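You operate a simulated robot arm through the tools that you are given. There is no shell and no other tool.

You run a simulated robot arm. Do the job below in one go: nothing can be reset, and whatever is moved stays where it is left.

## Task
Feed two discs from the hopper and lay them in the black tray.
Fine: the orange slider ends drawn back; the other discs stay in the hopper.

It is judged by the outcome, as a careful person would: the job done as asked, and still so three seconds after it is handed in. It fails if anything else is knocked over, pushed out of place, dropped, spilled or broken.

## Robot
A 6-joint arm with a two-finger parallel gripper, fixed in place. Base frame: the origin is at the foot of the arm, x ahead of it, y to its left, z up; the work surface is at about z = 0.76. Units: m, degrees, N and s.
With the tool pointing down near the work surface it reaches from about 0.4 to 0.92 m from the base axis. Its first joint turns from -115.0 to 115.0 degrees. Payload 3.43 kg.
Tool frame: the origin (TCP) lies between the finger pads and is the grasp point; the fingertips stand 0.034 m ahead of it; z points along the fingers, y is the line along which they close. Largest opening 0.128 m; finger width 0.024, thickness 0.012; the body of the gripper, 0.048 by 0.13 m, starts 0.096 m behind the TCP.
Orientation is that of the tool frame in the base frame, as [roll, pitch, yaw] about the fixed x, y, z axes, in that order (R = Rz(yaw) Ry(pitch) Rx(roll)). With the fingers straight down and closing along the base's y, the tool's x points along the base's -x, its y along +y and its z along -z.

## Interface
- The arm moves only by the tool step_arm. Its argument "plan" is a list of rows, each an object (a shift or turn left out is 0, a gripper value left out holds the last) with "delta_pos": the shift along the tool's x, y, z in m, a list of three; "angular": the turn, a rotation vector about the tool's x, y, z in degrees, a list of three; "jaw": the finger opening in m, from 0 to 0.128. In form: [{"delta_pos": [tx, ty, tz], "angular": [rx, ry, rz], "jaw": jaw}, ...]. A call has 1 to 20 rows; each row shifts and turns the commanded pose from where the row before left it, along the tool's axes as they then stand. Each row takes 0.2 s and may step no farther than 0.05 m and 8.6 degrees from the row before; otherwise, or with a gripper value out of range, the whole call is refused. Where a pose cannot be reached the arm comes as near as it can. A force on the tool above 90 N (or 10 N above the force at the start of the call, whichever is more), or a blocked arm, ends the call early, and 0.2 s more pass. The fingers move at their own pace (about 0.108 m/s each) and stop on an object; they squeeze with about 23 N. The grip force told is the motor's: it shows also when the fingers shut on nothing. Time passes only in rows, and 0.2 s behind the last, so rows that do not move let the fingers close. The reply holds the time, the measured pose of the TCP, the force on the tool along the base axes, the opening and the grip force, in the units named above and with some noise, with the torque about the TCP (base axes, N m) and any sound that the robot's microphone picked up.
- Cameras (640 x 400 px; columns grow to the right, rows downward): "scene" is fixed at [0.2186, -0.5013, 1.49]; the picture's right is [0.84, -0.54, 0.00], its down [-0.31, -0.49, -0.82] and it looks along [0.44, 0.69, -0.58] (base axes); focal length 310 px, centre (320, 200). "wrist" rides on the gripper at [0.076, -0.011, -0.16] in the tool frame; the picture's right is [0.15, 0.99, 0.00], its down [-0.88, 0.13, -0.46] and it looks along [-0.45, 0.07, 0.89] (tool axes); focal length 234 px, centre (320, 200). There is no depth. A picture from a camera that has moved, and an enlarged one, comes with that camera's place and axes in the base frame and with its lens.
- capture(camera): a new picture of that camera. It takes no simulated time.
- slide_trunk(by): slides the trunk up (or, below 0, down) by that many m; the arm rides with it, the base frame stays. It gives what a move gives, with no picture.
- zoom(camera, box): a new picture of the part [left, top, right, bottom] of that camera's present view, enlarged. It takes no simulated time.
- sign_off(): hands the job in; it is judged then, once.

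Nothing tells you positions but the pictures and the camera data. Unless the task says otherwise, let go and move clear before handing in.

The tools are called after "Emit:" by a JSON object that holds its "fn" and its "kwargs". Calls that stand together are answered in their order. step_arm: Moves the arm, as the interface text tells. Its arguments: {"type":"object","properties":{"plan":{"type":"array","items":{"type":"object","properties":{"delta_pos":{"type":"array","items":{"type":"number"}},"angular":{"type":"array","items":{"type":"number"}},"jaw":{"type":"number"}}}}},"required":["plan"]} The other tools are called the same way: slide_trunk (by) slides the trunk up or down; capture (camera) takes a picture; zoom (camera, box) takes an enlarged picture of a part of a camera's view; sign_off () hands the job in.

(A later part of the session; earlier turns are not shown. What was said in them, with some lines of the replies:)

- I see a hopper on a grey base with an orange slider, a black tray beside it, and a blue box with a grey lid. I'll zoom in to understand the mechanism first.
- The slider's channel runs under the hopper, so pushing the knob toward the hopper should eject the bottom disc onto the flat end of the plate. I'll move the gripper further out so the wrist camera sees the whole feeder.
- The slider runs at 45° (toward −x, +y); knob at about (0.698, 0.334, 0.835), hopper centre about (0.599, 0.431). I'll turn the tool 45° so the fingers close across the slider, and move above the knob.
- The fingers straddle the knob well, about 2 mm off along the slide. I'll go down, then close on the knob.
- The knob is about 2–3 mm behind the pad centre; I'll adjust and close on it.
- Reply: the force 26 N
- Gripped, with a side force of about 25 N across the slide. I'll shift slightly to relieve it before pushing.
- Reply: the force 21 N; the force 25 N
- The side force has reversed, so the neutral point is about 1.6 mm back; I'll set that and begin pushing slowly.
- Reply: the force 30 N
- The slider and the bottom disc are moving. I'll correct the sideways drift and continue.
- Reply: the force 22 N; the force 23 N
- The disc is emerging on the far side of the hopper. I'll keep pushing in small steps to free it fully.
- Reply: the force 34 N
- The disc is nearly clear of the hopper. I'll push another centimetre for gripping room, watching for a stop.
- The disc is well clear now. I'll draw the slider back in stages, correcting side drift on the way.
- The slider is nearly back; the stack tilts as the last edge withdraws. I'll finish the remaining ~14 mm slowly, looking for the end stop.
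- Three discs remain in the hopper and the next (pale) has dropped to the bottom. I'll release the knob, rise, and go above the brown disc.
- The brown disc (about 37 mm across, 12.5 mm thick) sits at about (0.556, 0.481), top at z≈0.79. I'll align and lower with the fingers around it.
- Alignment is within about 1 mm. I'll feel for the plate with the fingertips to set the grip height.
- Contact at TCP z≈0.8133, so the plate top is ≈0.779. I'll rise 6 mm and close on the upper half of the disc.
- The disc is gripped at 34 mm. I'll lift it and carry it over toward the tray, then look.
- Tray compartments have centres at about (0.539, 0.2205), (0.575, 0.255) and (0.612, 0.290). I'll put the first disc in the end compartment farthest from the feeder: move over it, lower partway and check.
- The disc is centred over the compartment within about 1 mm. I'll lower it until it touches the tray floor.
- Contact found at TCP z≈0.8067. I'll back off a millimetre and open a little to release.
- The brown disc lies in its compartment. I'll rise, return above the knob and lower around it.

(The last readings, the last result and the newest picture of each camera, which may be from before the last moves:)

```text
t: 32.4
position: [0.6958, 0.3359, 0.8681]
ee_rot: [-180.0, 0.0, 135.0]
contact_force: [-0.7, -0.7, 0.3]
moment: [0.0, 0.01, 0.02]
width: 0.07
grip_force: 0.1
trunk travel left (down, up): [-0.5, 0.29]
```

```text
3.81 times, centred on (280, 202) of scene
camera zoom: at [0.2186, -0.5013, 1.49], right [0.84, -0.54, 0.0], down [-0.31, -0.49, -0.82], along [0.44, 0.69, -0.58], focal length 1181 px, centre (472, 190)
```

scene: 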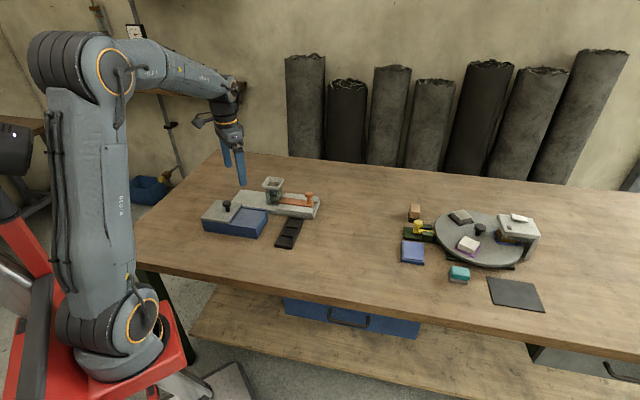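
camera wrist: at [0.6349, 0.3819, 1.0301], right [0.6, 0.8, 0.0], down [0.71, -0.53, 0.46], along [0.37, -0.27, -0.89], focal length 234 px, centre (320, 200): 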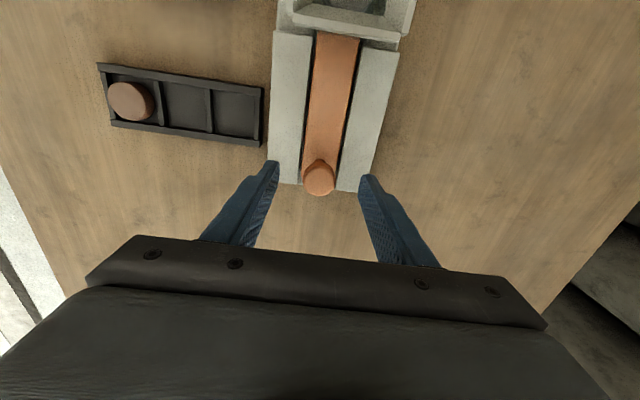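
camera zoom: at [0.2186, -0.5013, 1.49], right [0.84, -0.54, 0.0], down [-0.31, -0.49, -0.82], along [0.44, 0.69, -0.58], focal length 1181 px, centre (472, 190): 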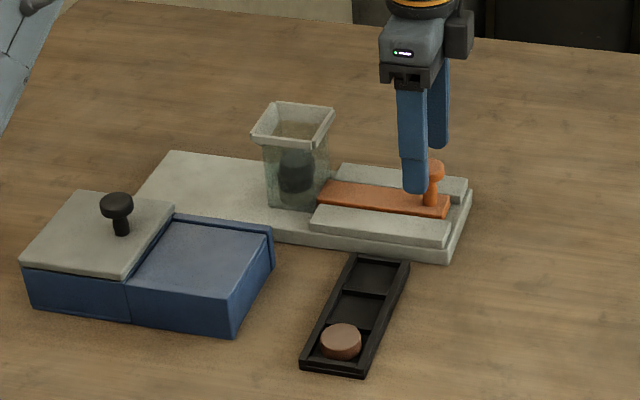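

Emit:
{"fn": "step_arm", "kwargs": {"plan": [{"delta_pos": [-0.003, 0, 0.015]}, {"delta_pos": [0, 0, 0.0155]}, {}, {"jaw": 0.03}, {"jaw": 0.02}, {"jaw": 0.02}, {"jaw": 0.02}]}}

Emit:
{"fn": "capture", "kwargs": {"camera": "wrist"}}

```text
t: 34.0
position: [0.6993, 0.334, 0.837]
ee_rot: [-179.9, 0.1, 135.0]
contact_force: [-8.0, -6.0, -0.7]
moment: [-0.05, 0.08, 0.0]
width: 0.0288
grip_force: 45.0
trunk travel left (down, up): [-0.5, 0.29]
```

```text
taken
camera wrist: at [0.6369, 0.3797, 0.9983], right [0.6, 0.8, 0.0], down [0.72, -0.53, 0.46], along [0.36, -0.27, -0.89], focal length 234 px, centre (320, 200)
```

wrist: 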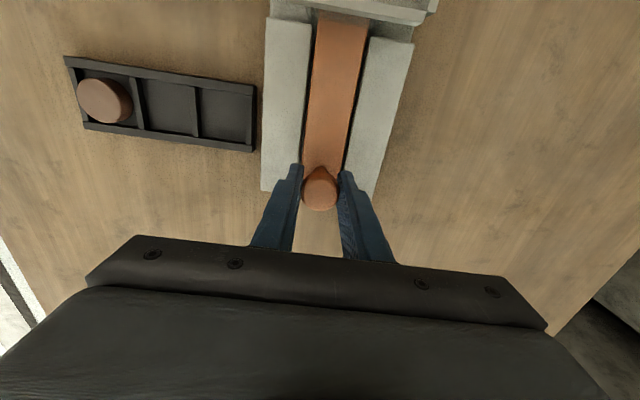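

The knob is gripped again with little side force (≈10 N). I'll push the second disc out, in stages.

Emit:
{"fn": "step_arm", "kwargs": {"plan": [{"delta_pos": [0, -0.0006, 0]}, {"delta_pos": [0.01, 0, 0]}, {"delta_pos": [0.01, 0, 0]}, {}]}}

```text
t: 35.0
position: [0.6856, 0.3461, 0.8376]
ee_rot: [179.8, 0.1, 135.1]
contact_force: [11.1, 10.0, -4.2]
moment: [0.12, -0.15, -0.01]
width: 0.0292
grip_force: 44.7
trunk travel left (down, up): [-0.5, 0.29]
```

Emit:
{"fn": "step_arm", "kwargs": {"plan": [{"delta_pos": [0, 0.0008, 0]}, {"delta_pos": [0.01, 0.0, 0]}, {"delta_pos": [0.01, 0, 0]}, {"delta_pos": [0.01, 0, 0]}, {}]}}

Emit:
{"fn": "zoom", "kwargs": {"camera": "scene", "box": [245, 160, 325, 220]}}

```text
t: 36.2
position: [0.6646, 0.3683, 0.8365]
ee_rot: [180.0, 0.0, 135.0]
contact_force: [12.1, 11.0, 2.4]
moment: [-0.08, -0.23, 0.06]
width: 0.0291
grip_force: 44.9
trunk travel left (down, up): [-0.5, 0.29]
```

```text
6.67 times, centred on (285, 190) of scene
camera zoom: at [0.2186, -0.5013, 1.49], right [0.84, -0.54, 0.0], down [-0.31, -0.49, -0.82], along [0.44, 0.69, -0.58], focal length 2067 px, centre (553, 267)
```

zoom: 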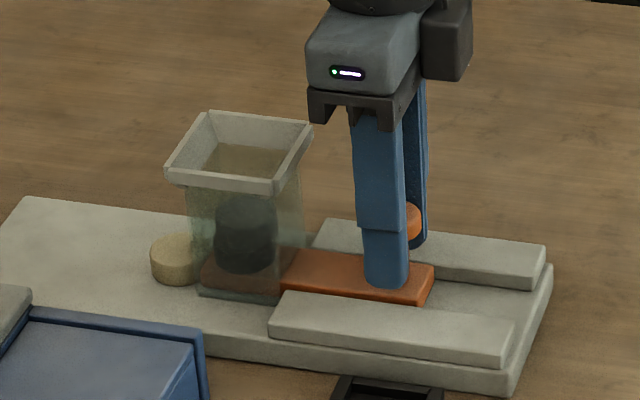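

The pale disc is emerging. I'll push the remaining ~23 mm to match the first stroke.

Emit:
{"fn": "step_arm", "kwargs": {"plan": [{"delta_pos": [0, 0.001, 0]}, {"delta_pos": [0.008, 0.0003, 0]}, {"delta_pos": [0.008, 0.0003, 0]}, {"delta_pos": [0.007, 0.0003, 0]}, {}]}}

Emit:
{"fn": "zoom", "kwargs": {"camera": "scene", "box": [245, 160, 325, 220]}}

```text
t: 37.4
position: [0.6477, 0.3846, 0.8372]
ee_rot: [-179.8, 0.1, 135.0]
contact_force: [-4.8, -4.9, 2.0]
moment: [-0.13, -0.01, 0.0]
width: 0.0289
grip_force: 45.3
trunk travel left (down, up): [-0.5, 0.29]
```

```text
6.67 times, centred on (285, 190) of scene
camera zoom: at [0.2186, -0.5013, 1.49], right [0.84, -0.54, 0.0], down [-0.31, -0.49, -0.82], along [0.44, 0.69, -0.58], focal length 2067 px, centre (553, 267)
```

zoom: 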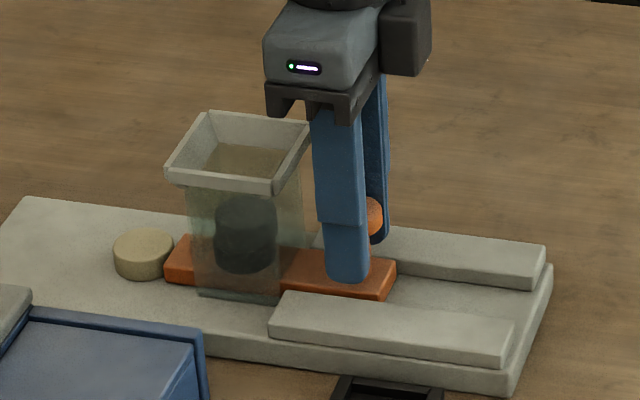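

Two discs remain in the hopper and the pale one is clear. Now I'll draw the slider back.

Emit:
{"fn": "step_arm", "kwargs": {"plan": [{"delta_pos": [-0.01, -0.0006, 0]}, {"delta_pos": [-0.01, -0.0004, 0]}, {"delta_pos": [-0.01, -0.0004, 0]}, {}]}}

Emit:
{"fn": "step_arm", "kwargs": {"plan": [{"delta_pos": [-0.01, 0.0004, 0]}, {"delta_pos": [-0.01, 0, 0]}, {"delta_pos": [-0.01, 0, 0]}, {}]}}

```text
t: 38.4
position: [0.6684, 0.3639, 0.8373]
ee_rot: [180.0, 0.0, 135.0]
contact_force: [-5.9, -6.2, -4.0]
moment: [0.03, 0.07, 0.02]
width: 0.0288
grip_force: 45.0
trunk travel left (down, up): [-0.5, 0.29]
```

```text
t: 39.4
position: [0.6906, 0.3412, 0.8365]
ee_rot: [-180.0, 0.0, 135.1]
contact_force: [-1.9, -2.1, -6.2]
moment: [0.03, 0.09, -0.01]
width: 0.029
grip_force: 45.5
trunk travel left (down, up): [-0.5, 0.29]
```

Emit:
{"fn": "step_arm", "kwargs": {"plan": [{"delta_pos": [-0.006, 0, 0]}, {"delta_pos": [-0.005, 0, 0]}, {"delta_pos": [-0.001, 0, 0]}, {}]}}

Emit:
{"fn": "zoom", "kwargs": {"camera": "scene", "box": [245, 160, 325, 220]}}

Emit:
{"fn": "capture", "kwargs": {"camera": "wrist"}}

```text
t: 40.4
position: [0.6989, 0.3345, 0.8369]
ee_rot: [-179.9, 0.0, 135.0]
contact_force: [-5.4, -0.5, -5.5]
moment: [-0.02, 0.05, 0.06]
width: 0.0289
grip_force: 45.2
trunk travel left (down, up): [-0.5, 0.29]
```

```text
6.67 times, centred on (285, 190) of scene
camera zoom: at [0.2186, -0.5013, 1.49], right [0.84, -0.54, 0.0], down [-0.31, -0.49, -0.82], along [0.44, 0.69, -0.58], focal length 2067 px, centre (553, 267)
```

zoom: 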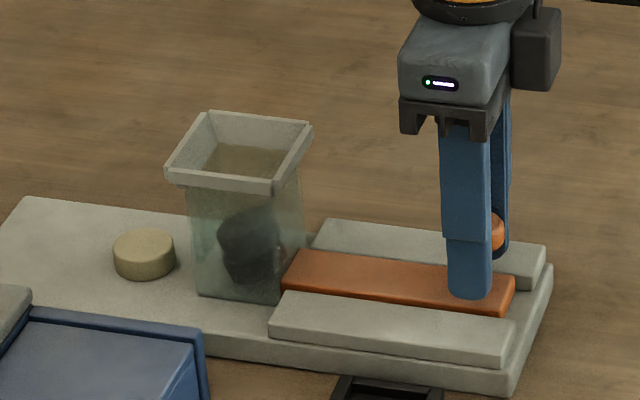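

```text
taken
camera wrist: at [0.6369, 0.3796, 0.9984], right [0.6, 0.8, 0.0], down [0.72, -0.53, 0.46], along [0.37, -0.27, -0.89], focal length 234 px, centre (320, 200)
```

wrist: 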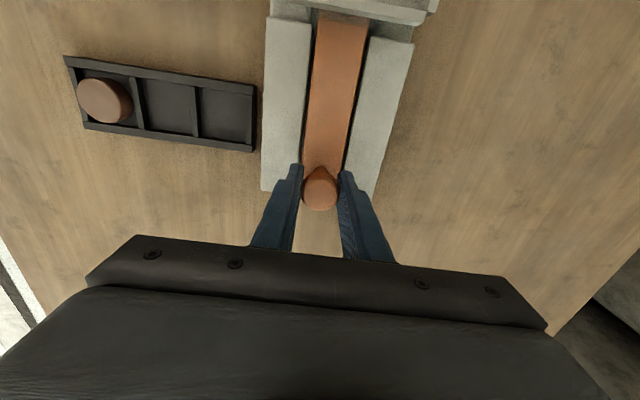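

Emit:
{"fn": "zoom", "kwargs": {"camera": "scene", "box": [262, 172, 298, 202]}}

```text
13.33 times, centred on (280, 187) of scene
camera zoom: at [0.2186, -0.5013, 1.49], right [0.84, -0.54, 0.0], down [-0.31, -0.49, -0.82], along [0.44, 0.69, -0.58], focal length 4134 px, centre (853, 373)
```

zoom: 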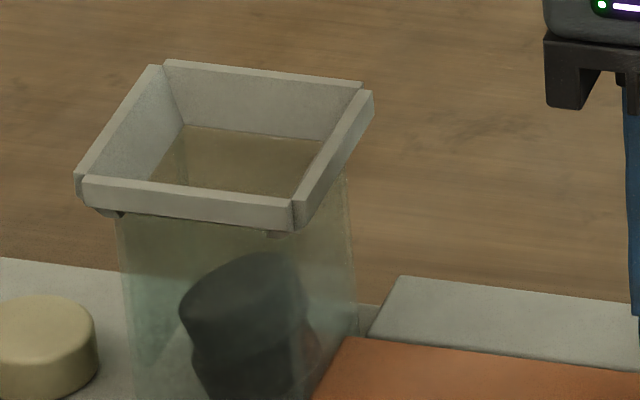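

The remaining two discs look tilted in the tube; I'll let a second pass and look again.

Emit:
{"fn": "step_arm", "kwargs": {"plan": [{}, {}, {}]}}

Emit:
{"fn": "zoom", "kwargs": {"camera": "scene", "box": [262, 178, 298, 208]}}

```text
t: 41.2
position: [0.7002, 0.3347, 0.8386]
ee_rot: [-180.0, 0.0, 135.0]
contact_force: [-6.7, 0.7, -5.9]
moment: [0.05, 0.11, -0.01]
width: 0.0289
grip_force: 45.0
trunk travel left (down, up): [-0.5, 0.29]
```

```text
13.33 times, centred on (280, 193) of scene
camera zoom: at [0.2186, -0.5013, 1.49], right [0.84, -0.54, 0.0], down [-0.31, -0.49, -0.82], along [0.44, 0.69, -0.58], focal length 4134 px, centre (853, 293)
```

zoom: 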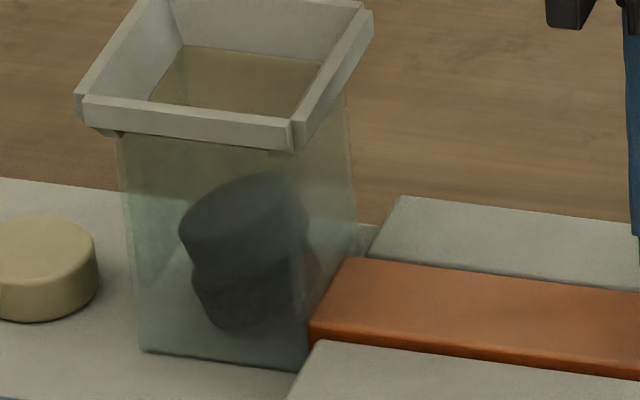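

The slider is back where it started; the two remaining discs lean in the tube but stay in the hopper. I'll check gently if the slider is at its stop.

Emit:
{"fn": "step_arm", "kwargs": {"plan": [{"delta_pos": [-0.0015, 0, 0]}, {}, {}]}}

Emit:
{"fn": "zoom", "kwargs": {"camera": "scene", "box": [262, 178, 298, 208]}}

```text
t: 42.0
position: [0.6988, 0.3338, 0.8377]
ee_rot: [180.0, -0.1, 135.2]
contact_force: [-17.2, 3.9, -5.1]
moment: [0.13, 0.26, 0.03]
width: 0.0291
grip_force: 45.6
trunk travel left (down, up): [-0.5, 0.29]
```

```text
13.33 times, centred on (280, 193) of scene
camera zoom: at [0.2186, -0.5013, 1.49], right [0.84, -0.54, 0.0], down [-0.31, -0.49, -0.82], along [0.44, 0.69, -0.58], focal length 4134 px, centre (853, 293)
```

zoom: 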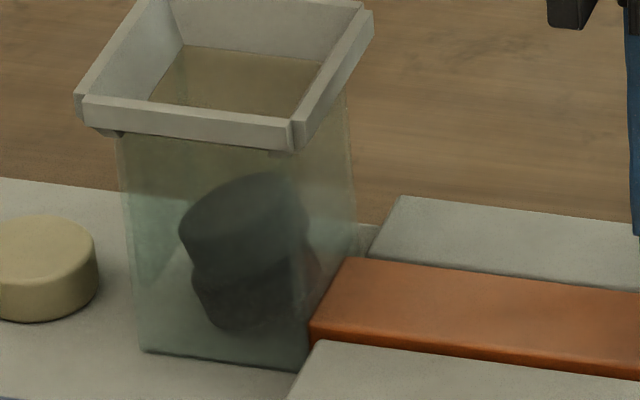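

The slider is on its back stop (force rises without movement). I'll ease off, release, and go above the pale disc.

Emit:
{"fn": "step_arm", "kwargs": {"plan": [{"delta_pos": [0.0015, 0, 0]}, {"jaw": 0.08}, {"jaw": 0.08}, {"delta_pos": [0, 0, -0.03]}, {"delta_pos": [0, 0, -0.04]}, {"delta_pos": [0, 0, -0.04]}, {"delta_pos": [0.045, 0, 0]}, {"delta_pos": [0.045, 0, 0]}, {"delta_pos": [0.045, 0, 0]}, {"delta_pos": [0.045, 0, 0]}, {"delta_pos": [0.025, 0.001, 0], "jaw": 0.058}, {}]}}

Emit:
{"fn": "zoom", "kwargs": {"camera": "wrist", "box": [260, 90, 380, 240]}}

Emit:
{"fn": "zoom", "kwargs": {"camera": "scene", "box": [230, 160, 330, 250]}}

```text
t: 44.6
position: [0.5551, 0.48, 0.9484]
ee_rot: [180.0, -0.1, 135.0]
contact_force: [0.1, 0.6, 0.0]
moment: [-0.02, 0.01, 0.01]
width: 0.058
grip_force: 0.0
trunk travel left (down, up): [-0.5, 0.29]
```

```text
2.67 times, centred on (320, 165) of wrist
camera zoom: at [0.4933, 0.5261, 1.1096], right [0.6, 0.8, 0.0], down [0.71, -0.53, 0.46], along [0.37, -0.27, -0.89], focal length 624 px, centre (320, 293)
```

zoom: 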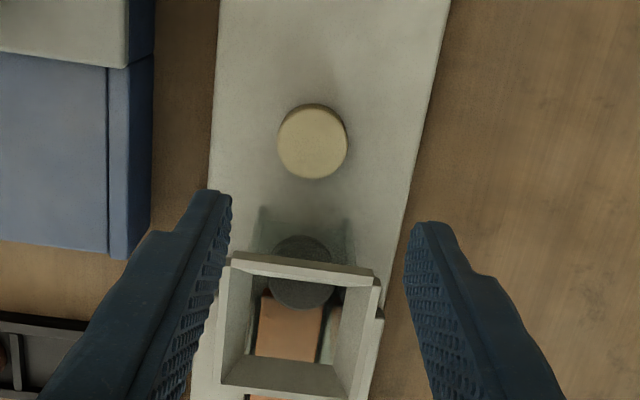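

```text
4.44 times, centred on (280, 205) of scene
camera zoom: at [0.2186, -0.5013, 1.49], right [0.84, -0.54, 0.0], down [-0.31, -0.49, -0.82], along [0.44, 0.69, -0.58], focal length 1378 px, centre (498, 178)
```

zoom: 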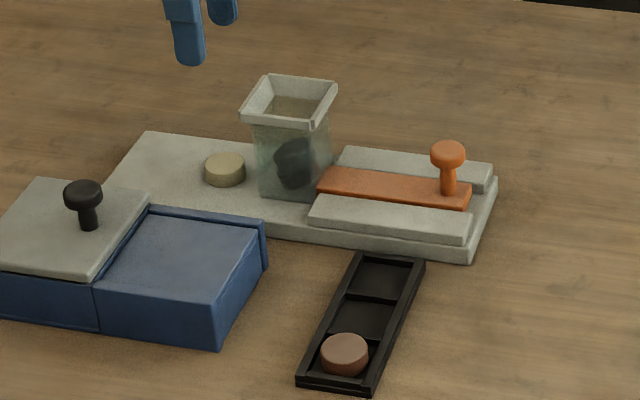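

The pale disc is within ~2 mm of the tool axis. I'll correct, lower to the same height as before (TCP z≈0.819), and check before closing.

Emit:
{"fn": "step_arm", "kwargs": {"plan": [{"delta_pos": [0, -0.0015, 0.04]}, {"delta_pos": [0, 0, 0.04]}, {"delta_pos": [0, 0, 0.03]}, {"delta_pos": [0, 0, 0.0188]}, {}]}}

Emit:
{"fn": "zoom", "kwargs": {"camera": "wrist", "box": [240, 120, 400, 260]}}

```text
t: 45.8
position: [0.554, 0.4777, 0.8195]
ee_rot: [180.0, 0.0, 135.1]
contact_force: [0.5, 0.3, 1.1]
moment: [0.0, -0.03, 0.0]
width: 0.0583
grip_force: 0.0
trunk travel left (down, up): [-0.5, 0.29]
```

```text
2.86 times, centred on (320, 190) of wrist
camera zoom: at [0.4914, 0.5234, 0.9805], right [0.6, 0.8, 0.0], down [0.71, -0.53, 0.46], along [0.37, -0.27, -0.89], focal length 669 px, centre (320, 229)
```

zoom: 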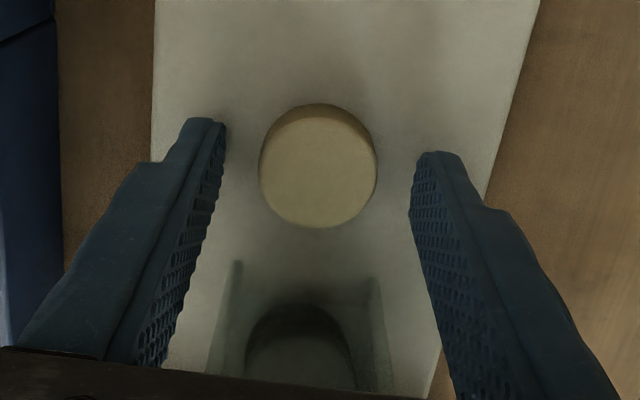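

Emit:
{"fn": "step_arm", "kwargs": {"plan": [{"jaw": 0.045}, {"jaw": 0.03}, {"jaw": 0.025}, {"jaw": 0.025}, {}]}}

Emit:
{"fn": "zoom", "kwargs": {"camera": "wrist", "box": [240, 120, 400, 260]}}

```text
t: 47.0
position: [0.5543, 0.478, 0.8198]
ee_rot: [179.9, 0.0, 135.0]
contact_force: [-1.0, -0.1, 0.2]
moment: [0.04, -0.02, 0.01]
width: 0.0343
grip_force: 22.9
trunk travel left (down, up): [-0.5, 0.29]
```

```text
2.86 times, centred on (320, 190) of wrist
camera zoom: at [0.4915, 0.5234, 0.9806], right [0.6, 0.8, 0.0], down [0.71, -0.53, 0.46], along [0.37, -0.27, -0.89], focal length 669 px, centre (320, 229)
```

zoom: 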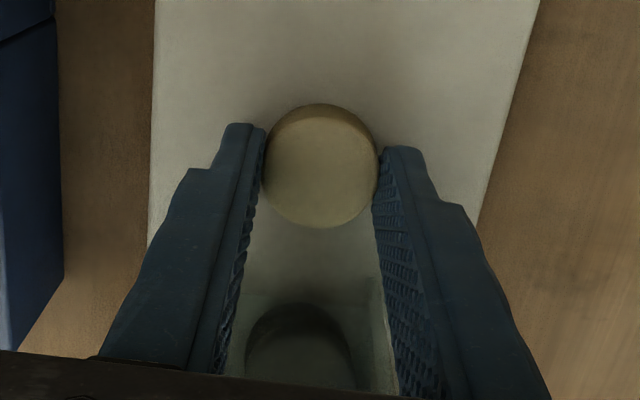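

Gripped. I'll lift and carry it to above the compartment nearest the feeder.

Emit:
{"fn": "step_arm", "kwargs": {"plan": [{"delta_pos": [0, 0, -0.02]}, {"delta_pos": [0, 0, -0.04]}, {"delta_pos": [0, 0, -0.04]}, {"delta_pos": [0, 0, -0.03]}, {"delta_pos": [0, -0.04, 0]}, {"delta_pos": [0, -0.04, 0]}, {"delta_pos": [-0.034, -0.0134, 0]}, {"delta_pos": [-0.035, 0, 0]}, {"delta_pos": [-0.035, 0, 0]}, {"delta_pos": [-0.035, 0, 0]}, {"delta_pos": [-0.0354, 0, 0]}, {"delta_pos": [0, 0, 0.04]}, {"delta_pos": [0, 0, 0.04]}, {}]}}

Emit:
{"fn": "capture", "kwargs": {"camera": "wrist"}}

Emit:
{"fn": "zoom", "kwargs": {"camera": "wrist", "box": [220, 100, 420, 240]}}

Emit:
{"fn": "zoom", "kwargs": {"camera": "scene", "box": [250, 180, 330, 255]}}

```text
t: 50.0
position: [0.6091, 0.2887, 0.8689]
ee_rot: [180.0, -0.1, 135.1]
contact_force: [-0.2, -0.4, 0.3]
moment: [-0.03, -0.02, 0.02]
width: 0.0344
grip_force: 23.3
trunk travel left (down, up): [-0.5, 0.29]
```

```text
taken
camera wrist: at [0.5481, 0.3348, 1.0294], right [0.6, 0.8, 0.0], down [0.71, -0.53, 0.46], along [0.37, -0.27, -0.89], focal length 234 px, centre (320, 200)
```

wrist: 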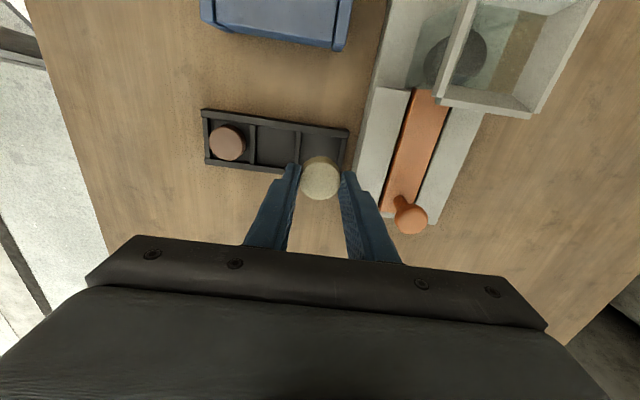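

```text
2.86 times, centred on (320, 170) of wrist
camera zoom: at [0.5481, 0.3348, 1.0294], right [0.6, 0.8, 0.0], down [0.71, -0.53, 0.46], along [0.37, -0.27, -0.89], focal length 669 px, centre (320, 286)
```

zoom: 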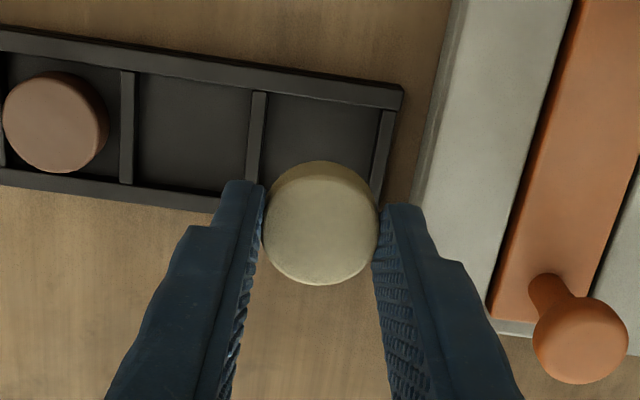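

```text
5.33 times, centred on (290, 218) of scene
camera zoom: at [0.2186, -0.5013, 1.49], right [0.84, -0.54, 0.0], down [-0.31, -0.49, -0.82], along [0.44, 0.69, -0.58], focal length 1654 px, centre (480, 107)
```

zoom: 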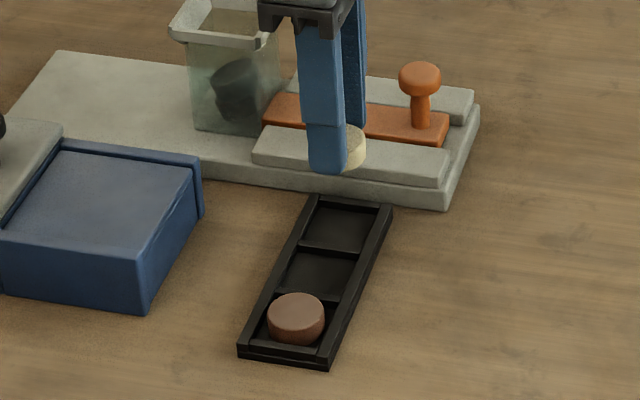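

The disc is centred over the compartment (2 mm correction along the slide), with about 13 mm between finger and feeder plate. I'll lower it to just above contact.

Emit:
{"fn": "step_arm", "kwargs": {"plan": [{"delta_pos": [0.0018, 0, 0.03]}, {"delta_pos": [0, 0, 0.02]}, {"delta_pos": [0, 0, 0.01]}, {}]}}

Emit:
{"fn": "zoom", "kwargs": {"camera": "wrist", "box": [220, 100, 420, 240]}}

Emit:
{"fn": "zoom", "kwargs": {"camera": "scene", "box": [265, 190, 325, 240]}}

```text
t: 51.0
position: [0.6091, 0.2902, 0.8092]
ee_rot: [-179.9, 0.0, 135.1]
contact_force: [-0.4, 0.3, 0.1]
moment: [0.02, -0.01, -0.01]
width: 0.0347
grip_force: 22.7
trunk travel left (down, up): [-0.5, 0.29]
```

```text
2.86 times, centred on (320, 170) of wrist
camera zoom: at [0.5479, 0.3365, 0.9698], right [0.6, 0.8, 0.0], down [0.71, -0.53, 0.46], along [0.37, -0.27, -0.89], focal length 669 px, centre (320, 286)
```

zoom: 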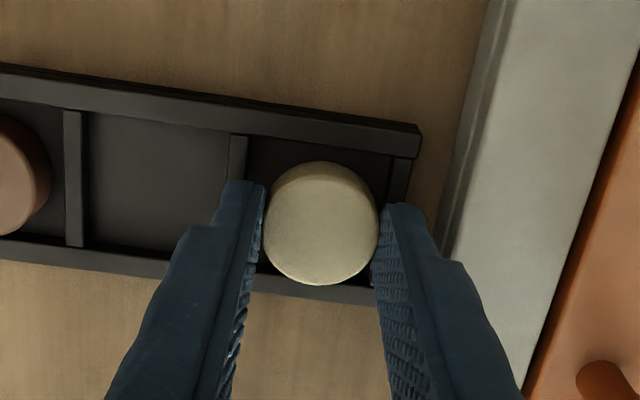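

```text
8.00 times, centred on (295, 215) of scene
camera zoom: at [0.2186, -0.5013, 1.49], right [0.84, -0.54, 0.0], down [-0.31, -0.49, -0.82], along [0.44, 0.69, -0.58], focal length 2480 px, centre (520, 80)
```

zoom: 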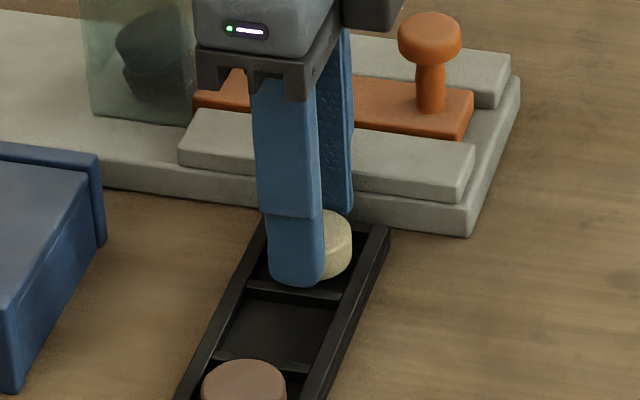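

Well centred and clear of the plate. I'll lower the last ~1.3 mm and open just enough to release.

Emit:
{"fn": "step_arm", "kwargs": {"plan": [{"delta_pos": [0, 0, 0.0013]}, {}, {"jaw": 0.038}, {"jaw": 0.044}, {"jaw": 0.044}, {}]}}

Emit:
{"fn": "zoom", "kwargs": {"camera": "wrist", "box": [220, 100, 420, 240]}}

```text
t: 52.4
position: [0.6096, 0.291, 0.8081]
ee_rot: [180.0, 0.0, 135.1]
contact_force: [-0.4, -0.9, -0.7]
moment: [0.03, -0.03, -0.02]
width: 0.0439
grip_force: 0.1
trunk travel left (down, up): [-0.5, 0.29]
```

```text
2.86 times, centred on (320, 170) of wrist
camera zoom: at [0.548, 0.3364, 0.9683], right [0.6, 0.8, 0.0], down [0.71, -0.53, 0.46], along [0.37, -0.27, -0.89], focal length 669 px, centre (320, 286)
```

zoom: 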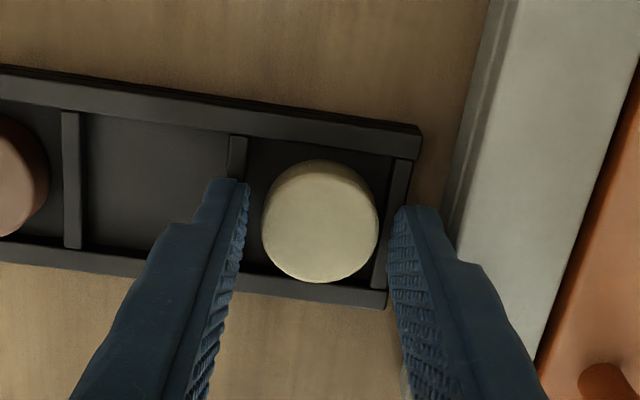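

The second disc lies in its compartment. I'll rise straight up, move clear, and inspect everything.

Emit:
{"fn": "step_arm", "kwargs": {"plan": [{"delta_pos": [0, 0, -0.03]}, {"delta_pos": [0, 0, -0.04]}, {"delta_pos": [0, 0, -0.04]}, {"delta_pos": [0, 0, -0.04]}, {"delta_pos": [0, 0, -0.04]}, {"delta_pos": [-0.03, -0.02, 0]}, {"delta_pos": [-0.03, -0.02, 0]}, {"delta_pos": [-0.03, -0.02, 0]}, {}, {}]}}

Emit:
{"fn": "capture", "kwargs": {"camera": "wrist"}}

Emit:
{"fn": "zoom", "kwargs": {"camera": "scene", "box": [200, 160, 340, 255]}}

Emit:
{"fn": "zoom", "kwargs": {"camera": "scene", "box": [255, 172, 325, 255]}}

Emit:
{"fn": "capture", "kwargs": {"camera": "scene"}}

```text
t: 54.6
position: [0.6311, 0.1846, 0.9972]
ee_rot: [-180.0, 0.0, 135.0]
contact_force: [0.8, -0.2, -0.2]
moment: [0.03, -0.01, 0.0]
width: 0.044
grip_force: 0.0
trunk travel left (down, up): [-0.5, 0.29]
```

```text
taken
camera wrist: at [0.569, 0.2301, 1.1588], right [0.6, 0.8, 0.0], down [0.71, -0.53, 0.46], along [0.37, -0.27, -0.89], focal length 234 px, centre (320, 200)
```

wrist: 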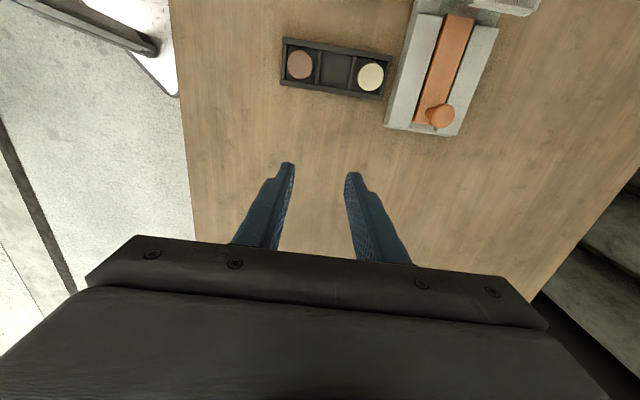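

```text
4.21 times, centred on (270, 208) of scene
camera zoom: at [0.2186, -0.5013, 1.49], right [0.84, -0.54, 0.0], down [-0.31, -0.49, -0.82], along [0.44, 0.69, -0.58], focal length 1305 px, centre (530, 168)
```

zoom: 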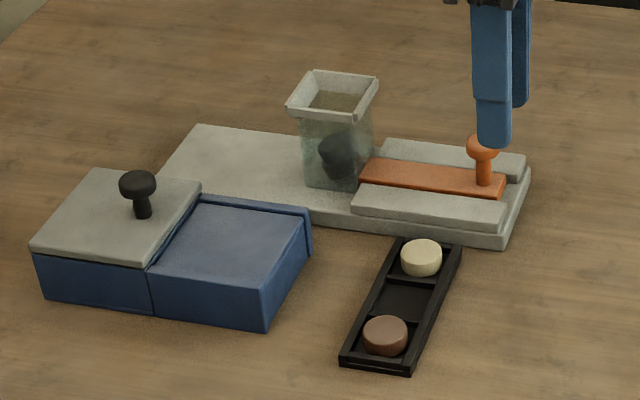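

```text
4.82 times, centred on (290, 214) of scene
camera zoom: at [0.2186, -0.5013, 1.49], right [0.84, -0.54, 0.0], down [-0.31, -0.49, -0.82], along [0.44, 0.69, -0.58], focal length 1494 px, centre (465, 135)
```

zoom: 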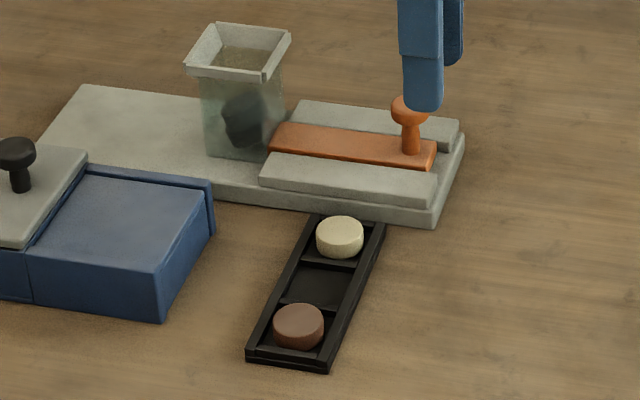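

```text
taken
```

scene: 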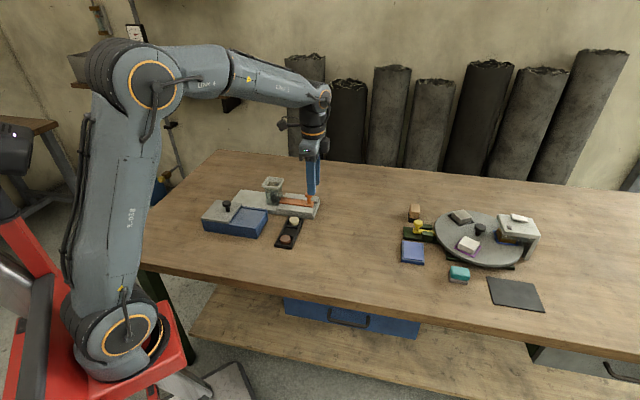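

Both discs lie flat in separate tray compartments. The slider is on its back stop, the other two discs are in the hopper (leaning slightly), nothing else has moved and the gripper is clear, so I'm handing in.

Emit:
{"fn": "sign_off", "kwargs": {}}

```text
The job is handed in.
```

The job is handed in. Two discs from the hopper, one brown and one pale, lie flat in the two end compartments of the black tray.

- **Slider:** the orange slider is drawn back onto its stop; pulling further raised the force without any movement.
- **Remaining discs:** the other two are still in the hopper. They settled leaning in the tube after the second stroke instead of lying flat, and I left them that way.
- **Surroundings:** nothing else was moved, and the gripper is open and clear.
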